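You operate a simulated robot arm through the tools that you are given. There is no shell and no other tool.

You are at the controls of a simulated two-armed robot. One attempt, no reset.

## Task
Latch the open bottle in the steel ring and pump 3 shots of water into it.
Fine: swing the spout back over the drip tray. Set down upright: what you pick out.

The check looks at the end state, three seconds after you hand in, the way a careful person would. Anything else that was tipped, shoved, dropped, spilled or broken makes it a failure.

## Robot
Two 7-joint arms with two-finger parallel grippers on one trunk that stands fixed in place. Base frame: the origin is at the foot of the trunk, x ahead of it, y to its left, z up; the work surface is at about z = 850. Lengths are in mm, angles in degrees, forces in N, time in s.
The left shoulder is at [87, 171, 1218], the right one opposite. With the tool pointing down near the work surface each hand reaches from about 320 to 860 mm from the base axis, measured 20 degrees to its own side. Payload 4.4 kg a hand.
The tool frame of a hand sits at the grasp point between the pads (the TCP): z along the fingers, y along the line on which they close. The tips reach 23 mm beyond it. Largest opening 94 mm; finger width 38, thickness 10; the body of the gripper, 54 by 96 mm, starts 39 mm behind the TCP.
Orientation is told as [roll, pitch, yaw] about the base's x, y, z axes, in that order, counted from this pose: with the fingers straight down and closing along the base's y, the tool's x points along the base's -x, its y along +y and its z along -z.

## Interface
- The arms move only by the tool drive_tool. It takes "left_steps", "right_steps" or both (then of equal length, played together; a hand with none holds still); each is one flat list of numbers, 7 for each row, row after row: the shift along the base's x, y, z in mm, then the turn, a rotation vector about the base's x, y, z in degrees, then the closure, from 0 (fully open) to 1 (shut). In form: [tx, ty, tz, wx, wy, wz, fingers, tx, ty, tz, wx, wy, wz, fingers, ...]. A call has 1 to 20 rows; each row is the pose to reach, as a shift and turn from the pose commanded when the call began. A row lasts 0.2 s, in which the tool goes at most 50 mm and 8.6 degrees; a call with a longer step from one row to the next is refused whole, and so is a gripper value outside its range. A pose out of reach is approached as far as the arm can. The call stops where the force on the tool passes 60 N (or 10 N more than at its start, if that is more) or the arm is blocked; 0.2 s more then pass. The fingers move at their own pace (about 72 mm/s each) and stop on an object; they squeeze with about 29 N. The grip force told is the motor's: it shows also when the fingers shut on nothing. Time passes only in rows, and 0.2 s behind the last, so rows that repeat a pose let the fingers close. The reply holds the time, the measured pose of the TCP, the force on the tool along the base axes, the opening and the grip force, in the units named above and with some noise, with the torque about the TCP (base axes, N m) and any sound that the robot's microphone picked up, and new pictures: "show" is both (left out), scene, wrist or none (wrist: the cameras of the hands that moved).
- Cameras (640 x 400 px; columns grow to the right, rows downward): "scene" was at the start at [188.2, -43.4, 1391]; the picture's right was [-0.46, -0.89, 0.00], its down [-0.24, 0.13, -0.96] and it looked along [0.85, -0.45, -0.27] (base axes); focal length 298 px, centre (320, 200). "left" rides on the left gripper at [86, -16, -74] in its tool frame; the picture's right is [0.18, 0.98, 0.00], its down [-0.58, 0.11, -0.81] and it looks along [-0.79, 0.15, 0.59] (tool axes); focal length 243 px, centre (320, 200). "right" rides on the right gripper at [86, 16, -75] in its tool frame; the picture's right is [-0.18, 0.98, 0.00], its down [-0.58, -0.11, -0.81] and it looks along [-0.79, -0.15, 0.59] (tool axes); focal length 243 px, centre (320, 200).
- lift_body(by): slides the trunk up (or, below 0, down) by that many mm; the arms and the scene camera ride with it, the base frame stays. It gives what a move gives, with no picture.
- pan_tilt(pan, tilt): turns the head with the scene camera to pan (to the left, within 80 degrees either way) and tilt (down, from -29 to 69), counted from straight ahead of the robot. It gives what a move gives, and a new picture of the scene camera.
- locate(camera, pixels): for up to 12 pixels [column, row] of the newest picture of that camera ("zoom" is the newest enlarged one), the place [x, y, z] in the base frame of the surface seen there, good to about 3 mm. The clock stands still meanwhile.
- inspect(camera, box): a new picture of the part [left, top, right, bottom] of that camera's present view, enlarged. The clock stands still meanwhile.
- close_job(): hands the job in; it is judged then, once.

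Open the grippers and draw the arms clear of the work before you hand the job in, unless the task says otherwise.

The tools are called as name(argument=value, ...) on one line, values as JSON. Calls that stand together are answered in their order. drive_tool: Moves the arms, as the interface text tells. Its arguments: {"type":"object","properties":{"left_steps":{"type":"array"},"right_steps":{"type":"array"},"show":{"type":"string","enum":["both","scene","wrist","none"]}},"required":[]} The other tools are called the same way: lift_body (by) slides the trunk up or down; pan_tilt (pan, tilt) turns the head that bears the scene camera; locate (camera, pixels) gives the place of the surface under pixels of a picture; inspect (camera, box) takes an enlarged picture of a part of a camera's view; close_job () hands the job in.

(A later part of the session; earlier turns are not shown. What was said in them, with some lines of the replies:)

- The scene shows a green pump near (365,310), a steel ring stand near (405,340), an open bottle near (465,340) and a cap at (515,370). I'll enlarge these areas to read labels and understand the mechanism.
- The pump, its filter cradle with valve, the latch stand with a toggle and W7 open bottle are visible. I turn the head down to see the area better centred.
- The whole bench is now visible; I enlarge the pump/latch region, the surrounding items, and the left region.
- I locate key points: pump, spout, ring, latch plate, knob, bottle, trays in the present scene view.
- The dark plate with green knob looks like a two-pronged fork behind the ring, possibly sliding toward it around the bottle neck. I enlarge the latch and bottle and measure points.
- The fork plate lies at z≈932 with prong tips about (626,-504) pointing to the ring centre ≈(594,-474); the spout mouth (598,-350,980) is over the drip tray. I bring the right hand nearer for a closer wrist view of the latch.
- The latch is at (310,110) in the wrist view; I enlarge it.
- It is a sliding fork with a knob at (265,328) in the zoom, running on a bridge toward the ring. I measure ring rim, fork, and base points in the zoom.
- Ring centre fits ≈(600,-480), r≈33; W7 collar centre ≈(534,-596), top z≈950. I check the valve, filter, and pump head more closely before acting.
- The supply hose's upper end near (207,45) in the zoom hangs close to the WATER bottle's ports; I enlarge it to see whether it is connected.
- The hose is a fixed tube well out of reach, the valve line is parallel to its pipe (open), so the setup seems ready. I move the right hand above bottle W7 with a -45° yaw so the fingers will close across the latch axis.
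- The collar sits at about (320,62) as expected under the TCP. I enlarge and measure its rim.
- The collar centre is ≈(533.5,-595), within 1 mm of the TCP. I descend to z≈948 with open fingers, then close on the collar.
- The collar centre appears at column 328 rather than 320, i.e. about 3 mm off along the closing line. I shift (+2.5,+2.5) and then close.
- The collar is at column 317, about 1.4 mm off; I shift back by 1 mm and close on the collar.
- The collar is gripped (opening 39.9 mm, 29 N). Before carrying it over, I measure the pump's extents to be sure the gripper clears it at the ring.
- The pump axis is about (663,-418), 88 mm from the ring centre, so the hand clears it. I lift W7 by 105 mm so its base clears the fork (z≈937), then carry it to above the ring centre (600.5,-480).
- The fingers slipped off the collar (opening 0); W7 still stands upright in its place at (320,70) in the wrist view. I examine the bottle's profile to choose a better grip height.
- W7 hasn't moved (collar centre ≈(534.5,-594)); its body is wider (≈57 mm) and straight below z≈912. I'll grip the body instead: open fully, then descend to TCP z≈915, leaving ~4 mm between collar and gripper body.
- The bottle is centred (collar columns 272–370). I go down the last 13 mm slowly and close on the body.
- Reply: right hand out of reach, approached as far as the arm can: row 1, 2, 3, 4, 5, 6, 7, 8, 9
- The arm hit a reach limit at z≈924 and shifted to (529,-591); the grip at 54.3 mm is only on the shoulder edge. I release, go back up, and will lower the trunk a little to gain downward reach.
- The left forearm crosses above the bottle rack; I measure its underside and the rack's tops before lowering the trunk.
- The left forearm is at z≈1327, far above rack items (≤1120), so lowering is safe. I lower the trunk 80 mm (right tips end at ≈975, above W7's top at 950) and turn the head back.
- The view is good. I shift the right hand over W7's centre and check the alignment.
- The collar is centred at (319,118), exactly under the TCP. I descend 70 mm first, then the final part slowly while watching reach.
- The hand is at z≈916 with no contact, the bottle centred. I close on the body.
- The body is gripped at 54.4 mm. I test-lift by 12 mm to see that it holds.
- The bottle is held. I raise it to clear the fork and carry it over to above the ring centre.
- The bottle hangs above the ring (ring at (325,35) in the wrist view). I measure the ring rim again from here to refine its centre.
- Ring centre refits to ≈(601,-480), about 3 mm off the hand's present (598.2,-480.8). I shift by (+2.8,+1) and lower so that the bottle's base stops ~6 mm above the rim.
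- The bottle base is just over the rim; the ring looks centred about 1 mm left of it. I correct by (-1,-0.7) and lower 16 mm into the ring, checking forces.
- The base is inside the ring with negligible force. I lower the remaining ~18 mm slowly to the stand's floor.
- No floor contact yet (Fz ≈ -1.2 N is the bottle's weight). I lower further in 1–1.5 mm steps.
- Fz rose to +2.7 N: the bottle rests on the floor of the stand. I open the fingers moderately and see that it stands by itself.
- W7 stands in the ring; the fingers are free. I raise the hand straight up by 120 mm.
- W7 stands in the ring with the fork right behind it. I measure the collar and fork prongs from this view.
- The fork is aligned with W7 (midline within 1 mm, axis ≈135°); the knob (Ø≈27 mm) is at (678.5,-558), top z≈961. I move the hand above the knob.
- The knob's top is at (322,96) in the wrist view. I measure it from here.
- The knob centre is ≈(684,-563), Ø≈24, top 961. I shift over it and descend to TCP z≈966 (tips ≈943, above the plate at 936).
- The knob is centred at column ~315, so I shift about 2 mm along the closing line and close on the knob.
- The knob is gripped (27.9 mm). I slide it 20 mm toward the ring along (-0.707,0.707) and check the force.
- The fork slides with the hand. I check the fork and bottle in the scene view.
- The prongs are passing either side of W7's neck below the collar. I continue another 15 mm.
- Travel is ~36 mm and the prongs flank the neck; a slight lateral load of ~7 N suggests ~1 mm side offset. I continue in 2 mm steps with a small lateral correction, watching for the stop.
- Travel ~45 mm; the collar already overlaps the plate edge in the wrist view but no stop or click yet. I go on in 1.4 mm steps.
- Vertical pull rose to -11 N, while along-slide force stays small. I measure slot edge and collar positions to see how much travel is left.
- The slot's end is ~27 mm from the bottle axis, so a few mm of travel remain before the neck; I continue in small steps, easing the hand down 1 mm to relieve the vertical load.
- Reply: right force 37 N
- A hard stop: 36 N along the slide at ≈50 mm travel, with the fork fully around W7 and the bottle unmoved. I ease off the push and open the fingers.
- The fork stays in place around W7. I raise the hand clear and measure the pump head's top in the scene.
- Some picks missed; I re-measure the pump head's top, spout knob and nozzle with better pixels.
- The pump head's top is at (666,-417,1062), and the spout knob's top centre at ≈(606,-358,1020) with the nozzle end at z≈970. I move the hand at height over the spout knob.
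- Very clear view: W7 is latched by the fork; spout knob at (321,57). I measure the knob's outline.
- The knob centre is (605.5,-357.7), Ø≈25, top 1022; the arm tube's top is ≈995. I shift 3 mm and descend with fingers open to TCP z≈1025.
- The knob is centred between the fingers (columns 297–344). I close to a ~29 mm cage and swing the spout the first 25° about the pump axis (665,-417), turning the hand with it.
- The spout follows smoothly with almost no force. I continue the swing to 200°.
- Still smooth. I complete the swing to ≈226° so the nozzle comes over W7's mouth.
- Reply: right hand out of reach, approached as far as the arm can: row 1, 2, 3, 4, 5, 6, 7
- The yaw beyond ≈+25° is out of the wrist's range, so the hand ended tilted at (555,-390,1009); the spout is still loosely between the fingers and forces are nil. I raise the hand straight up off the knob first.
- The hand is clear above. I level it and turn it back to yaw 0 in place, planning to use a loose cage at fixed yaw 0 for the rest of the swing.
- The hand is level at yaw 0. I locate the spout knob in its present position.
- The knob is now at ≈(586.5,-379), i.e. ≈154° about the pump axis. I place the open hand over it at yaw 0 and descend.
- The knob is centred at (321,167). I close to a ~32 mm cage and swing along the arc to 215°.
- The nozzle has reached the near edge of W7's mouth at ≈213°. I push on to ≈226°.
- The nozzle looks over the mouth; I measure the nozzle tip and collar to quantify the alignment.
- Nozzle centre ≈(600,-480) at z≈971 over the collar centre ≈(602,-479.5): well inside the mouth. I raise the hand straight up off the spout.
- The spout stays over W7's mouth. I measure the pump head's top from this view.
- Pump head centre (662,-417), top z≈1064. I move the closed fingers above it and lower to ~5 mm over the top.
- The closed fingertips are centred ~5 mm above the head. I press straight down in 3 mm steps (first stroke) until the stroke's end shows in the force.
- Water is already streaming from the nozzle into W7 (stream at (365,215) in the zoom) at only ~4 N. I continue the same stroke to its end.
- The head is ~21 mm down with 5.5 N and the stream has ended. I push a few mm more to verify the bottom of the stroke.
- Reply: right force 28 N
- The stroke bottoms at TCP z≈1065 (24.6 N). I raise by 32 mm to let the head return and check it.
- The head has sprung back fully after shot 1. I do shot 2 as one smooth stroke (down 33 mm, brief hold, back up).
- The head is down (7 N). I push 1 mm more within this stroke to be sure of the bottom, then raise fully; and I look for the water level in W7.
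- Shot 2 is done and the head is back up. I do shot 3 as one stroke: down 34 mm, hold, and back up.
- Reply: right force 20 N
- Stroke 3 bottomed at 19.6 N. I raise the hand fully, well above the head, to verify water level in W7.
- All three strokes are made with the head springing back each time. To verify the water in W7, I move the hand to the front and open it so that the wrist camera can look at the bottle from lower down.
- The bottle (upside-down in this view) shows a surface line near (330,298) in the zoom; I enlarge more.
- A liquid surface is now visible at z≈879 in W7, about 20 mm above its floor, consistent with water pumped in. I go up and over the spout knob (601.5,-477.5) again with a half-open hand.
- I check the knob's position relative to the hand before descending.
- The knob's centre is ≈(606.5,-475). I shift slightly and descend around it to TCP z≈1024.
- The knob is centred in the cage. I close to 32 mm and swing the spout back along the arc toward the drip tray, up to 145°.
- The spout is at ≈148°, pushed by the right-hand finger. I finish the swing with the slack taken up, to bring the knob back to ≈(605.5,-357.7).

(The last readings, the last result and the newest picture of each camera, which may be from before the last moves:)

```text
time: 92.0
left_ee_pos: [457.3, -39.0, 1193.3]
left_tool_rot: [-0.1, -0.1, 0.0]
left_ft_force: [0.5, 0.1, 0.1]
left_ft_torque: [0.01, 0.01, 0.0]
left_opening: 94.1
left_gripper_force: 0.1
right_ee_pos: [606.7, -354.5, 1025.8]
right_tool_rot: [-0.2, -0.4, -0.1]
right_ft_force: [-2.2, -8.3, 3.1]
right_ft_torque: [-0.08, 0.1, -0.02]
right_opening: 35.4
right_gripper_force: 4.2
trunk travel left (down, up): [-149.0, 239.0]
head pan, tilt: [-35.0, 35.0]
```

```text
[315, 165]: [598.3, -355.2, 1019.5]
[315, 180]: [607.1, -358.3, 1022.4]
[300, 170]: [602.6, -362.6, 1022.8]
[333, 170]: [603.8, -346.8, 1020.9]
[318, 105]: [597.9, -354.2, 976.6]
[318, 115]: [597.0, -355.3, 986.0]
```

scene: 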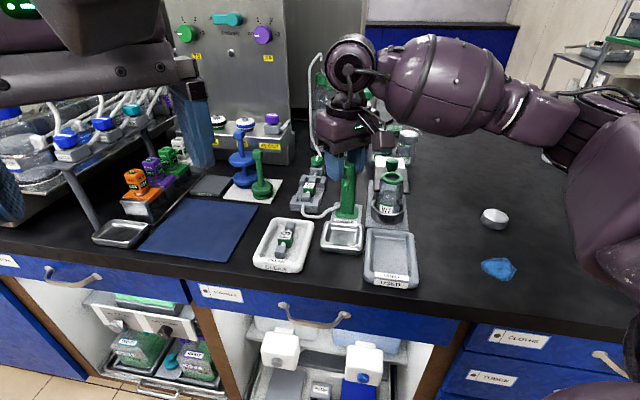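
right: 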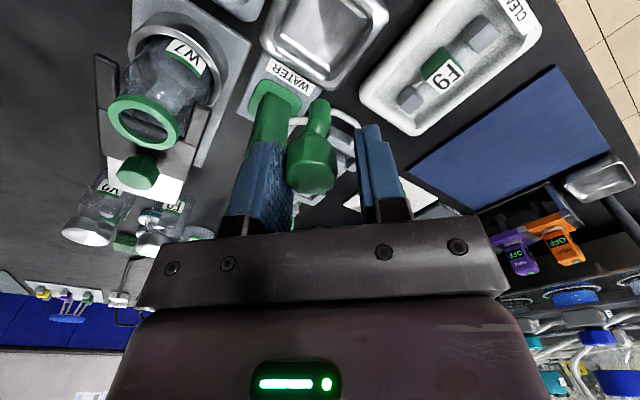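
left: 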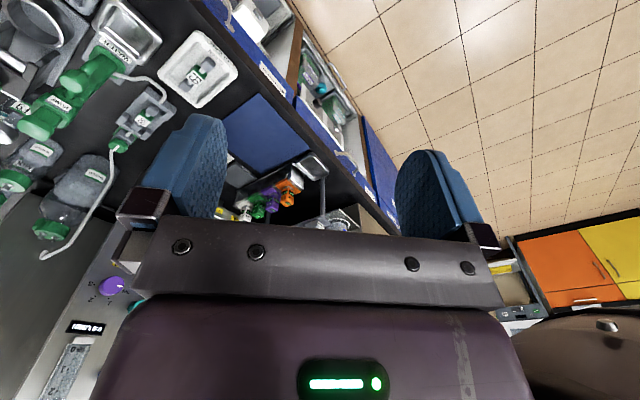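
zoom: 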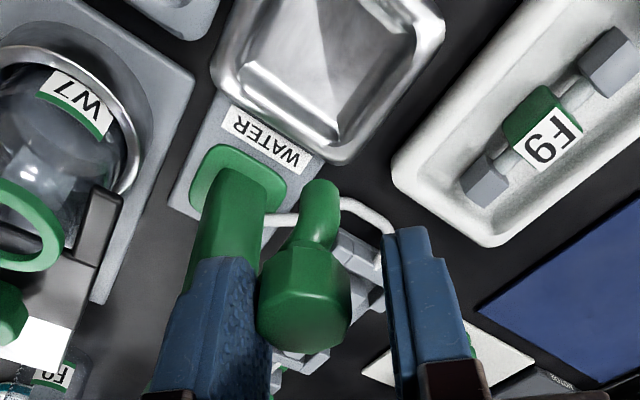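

The push met the spout's end stop (Fy≈-8 N) with the knob at ≈(605,-357), its original place. I back off 3 mm, open a little, and raise the hand away.

drive_tool(right_steps=[0, -3, 0, 0, 0, 0, 0.62, 0, -3, 0, 0, 0, 0, 0.55, 0, -3, 8, 0, 0, 0, 0.55, 0, -3, 22, 0, 0, 0, 0.55, 0, -3, 50, 0, 0, 0, 0.55, 0, -3, 85, 0, 0, 0, 0.55, 0, -3, 115, 0, 0, 0, 0.55, 0, -3, 115, 0, 0, 0, 0.55], show="both")

inspect(camera="scene", box=[310, 110, 430, 260])

inspect(camera="right", box=[130, 0, 400, 220])

```text
time: 93.8
left_ee_pos: [458.5, -37.2, 1191.7]
left_tool_rot: [0.1, 0.0, 0.1]
left_ft_force: [0.9, -0.4, 0.8]
left_ft_torque: [0.0, -0.03, -0.02]
left_opening: 94.1
left_gripper_force: 0.1
right_ee_pos: [608.8, -355.6, 1138.5]
right_tool_rot: [-0.2, -0.3, 0.0]
right_ft_force: [0.9, -0.2, -0.2]
right_ft_torque: [0.02, 0.0, 0.0]
right_opening: 42.2
right_gripper_force: 0.1
trunk travel left (down, up): [-149.0, 239.0]
head pan, tilt: [-35.0, 35.0]
```

scene: 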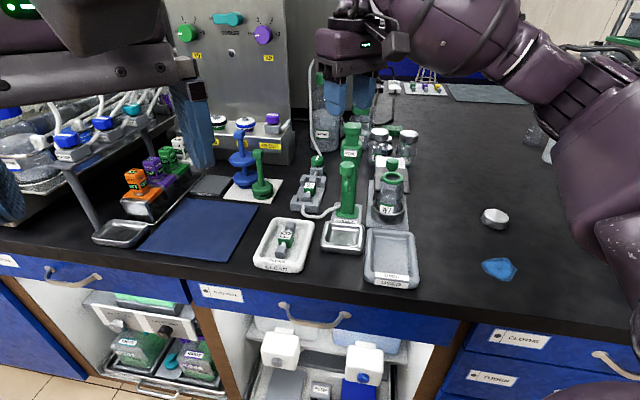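
right: 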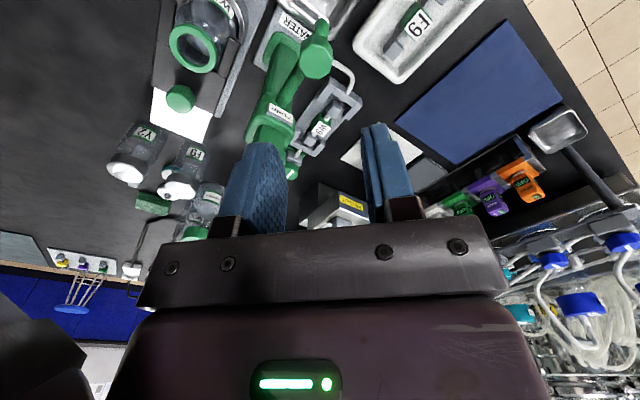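

```text
2.67 times, centred on (370, 185) of scene
```

zoom: 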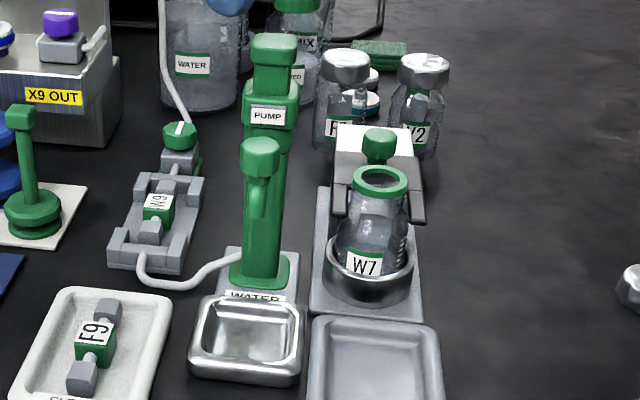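

```text
1.82 times, centred on (265, 110) of right
```

zoom: 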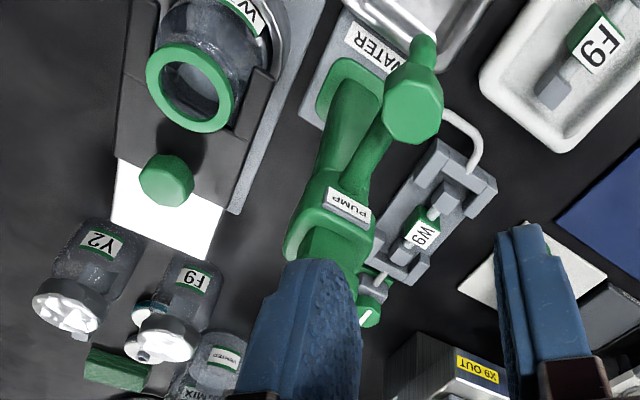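

Spout is back and the latch still closed. I check that the nozzle is above the tray's basin and look into W7's mouth.

inspect(camera="scene", box=[310, 110, 430, 260])

locate(camera="zoom", pixels=[[215, 310], [295, 318], [200, 350], [290, 360], [245, 340], [250, 325], [258, 215], [262, 142], [380, 130], [345, 215], [420, 220], [380, 190]])

inspect(camera="right", box=[150, 0, 250, 80])

```text
2.67 times, centred on (370, 185) of scene
```

zoom: 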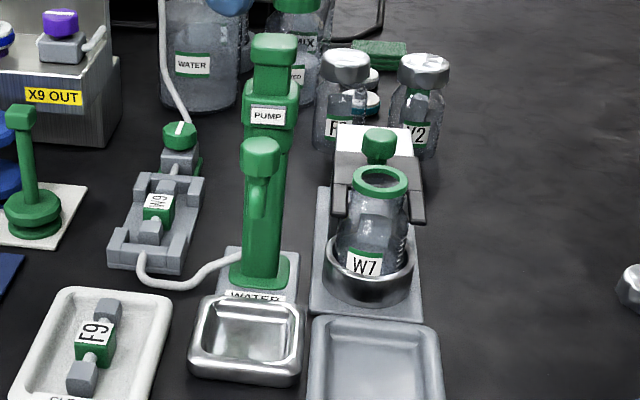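

```text
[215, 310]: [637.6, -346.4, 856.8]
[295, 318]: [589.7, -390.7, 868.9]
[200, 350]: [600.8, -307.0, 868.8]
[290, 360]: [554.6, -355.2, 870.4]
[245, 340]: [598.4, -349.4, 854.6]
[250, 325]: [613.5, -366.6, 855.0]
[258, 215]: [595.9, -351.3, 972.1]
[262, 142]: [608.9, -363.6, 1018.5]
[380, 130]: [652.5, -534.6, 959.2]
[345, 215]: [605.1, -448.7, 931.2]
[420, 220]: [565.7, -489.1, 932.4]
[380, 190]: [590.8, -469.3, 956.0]
```

```text
5.00 times, centred on (200, 40) of right
```

zoom: 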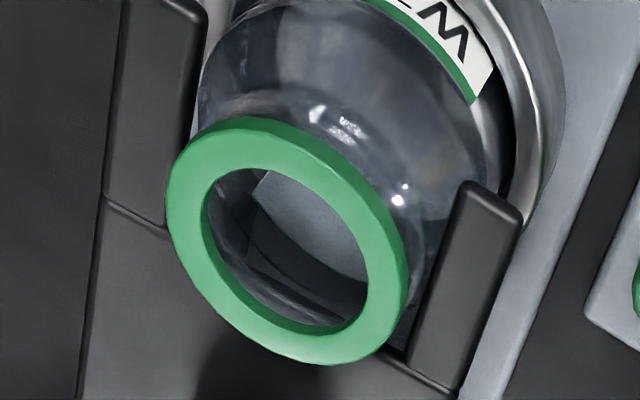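

The nozzle (597,-352) is centred over the tray basin (≈598,-350). I verify the fork knob's final position against the stop position.

inspect(camera="right", box=[130, 20, 250, 150])

locate(camera="zoom", pixels=[[255, 235], [225, 235], [290, 240], [255, 200], [260, 265], [130, 170], [300, 215], [190, 300], [355, 310], [230, 110], [300, 130]])

```text
3.08 times, centred on (190, 85) of right
```

zoom: 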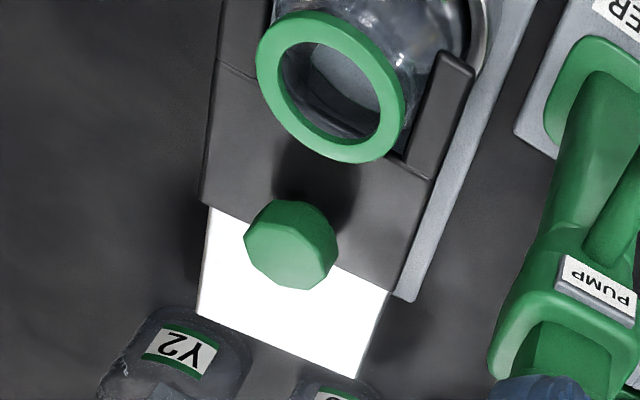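

```text
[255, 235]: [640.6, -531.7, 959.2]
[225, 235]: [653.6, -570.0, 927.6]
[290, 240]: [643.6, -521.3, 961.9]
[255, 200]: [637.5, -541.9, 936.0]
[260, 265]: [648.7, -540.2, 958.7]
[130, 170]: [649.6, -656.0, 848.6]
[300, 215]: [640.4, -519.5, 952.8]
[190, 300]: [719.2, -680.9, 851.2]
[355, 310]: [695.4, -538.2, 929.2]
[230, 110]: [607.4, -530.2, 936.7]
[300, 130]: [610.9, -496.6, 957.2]
```

The fork knob is at ≈(648,-527), i.e. ~50 mm of travel, still at its stop. Everything is in place, so I raise the right hand, open it, and draw it back clear of the bench work.

drive_tool(right_steps=[0, 0, 30, 0, 0, 0, 0.3, 0, 0, 65, 0, 0, 0, 0, -20, -10, 90, 0, 0, 0, 0, -60, -30, 100, 0, 0, 0, 0, -100, -55, 105, 0, 0, 0, 0, -140, -80, 110, 0, 0, 0, 0, -180, -100, 110, 0, 0, 0, 0, -215, -118, 110, 0, 0, 0, 0, -215, -118, 110, 0, 0, 0, 0], show="both")

inspect(camera="scene", box=[280, 110, 520, 290])

inspect(camera="scene", box=[340, 130, 430, 240])

```text
time: 95.8
left_ee_pos: [458.2, -39.0, 1192.3]
left_tool_rot: [-0.1, 0.1, 0.0]
left_ft_force: [0.7, 0.2, 0.1]
left_ft_torque: [0.01, 0.01, -0.01]
left_opening: 94.1
left_gripper_force: 0.0
right_ee_pos: [394.5, -472.5, 1247.6]
right_tool_rot: [-0.2, -0.2, 0.0]
right_ft_force: [0.3, 0.1, -0.6]
right_ft_torque: [-0.02, -0.01, 0.02]
right_opening: 93.7
right_gripper_force: 0.0
trunk travel left (down, up): [-149.0, 239.0]
head pan, tilt: [-35.0, 35.0]
```

scene: 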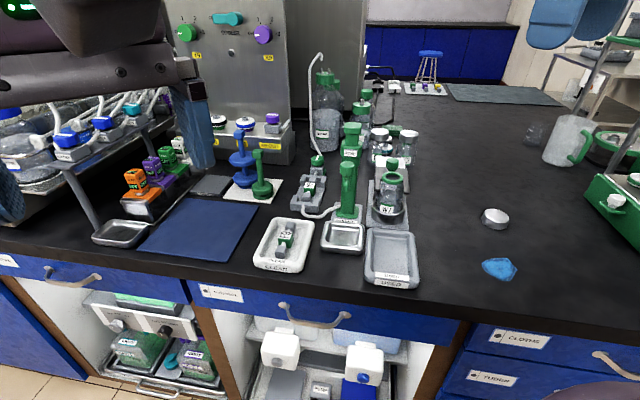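
right: 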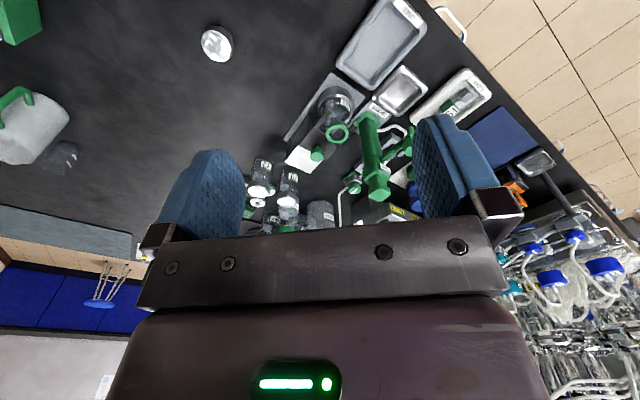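

```text
2.22 times, centred on (400, 200) of scene
```

zoom: 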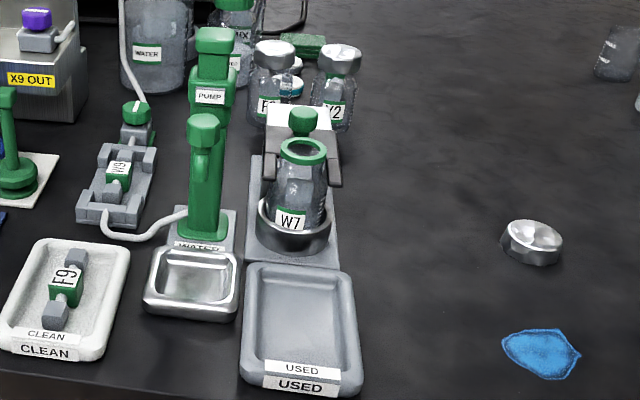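

```text
3.64 times, centred on (385, 185) of scene
```

zoom: 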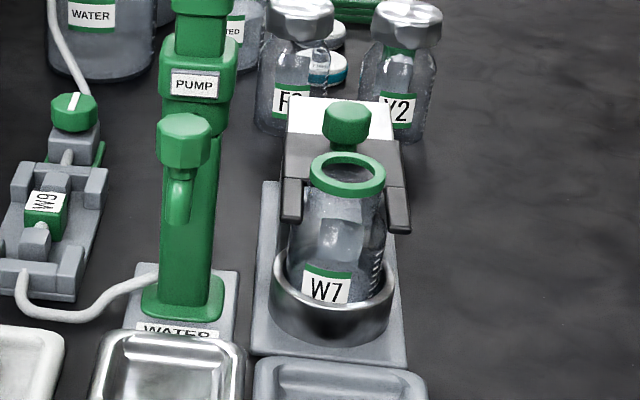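

Final state: W7 stands upright in the steel ring with the fork latched around it, three full pump strokes were made, the spout is over the drip tray, both grippers are open and clear, and nothing else has moved. I hand in the job.

close_job()

```text
The job is handed in.
```

W7 is standing upright in the steel ring, latched by the sliding fork, and I pumped three full strokes into it. The job is handed in; I have no result back from the check.

- **Latch:** I slid the fork about 50 mm until it hit a hard stop. It was still there when I looked afterwards.
- **Water:** All three strokes went to the bottom, and the pump head came fully back up each time. I saw the stream going into the bottle only on the first stroke. After the third, the surface stood about 20 mm above the bottle's floor. I don't know the volume of one shot, so the count rests on the strokes, not on the level.
- **Spout:** It is back against its end stop, with the nozzle over the middle of the drip tray.
- **Slips along the way:** My first grip on W7's collar slipped off and left the bottle standing where it was. Partway through the swing over W7, the hand ran out of reach and pushed the spout partway back. I moved it into place again before pumping.
- **Everything else:** I saw no spill on the bench or around the stand, and nothing else looks moved. Both grippers are open and clear. The trunk is 80 mm lower than at the start.
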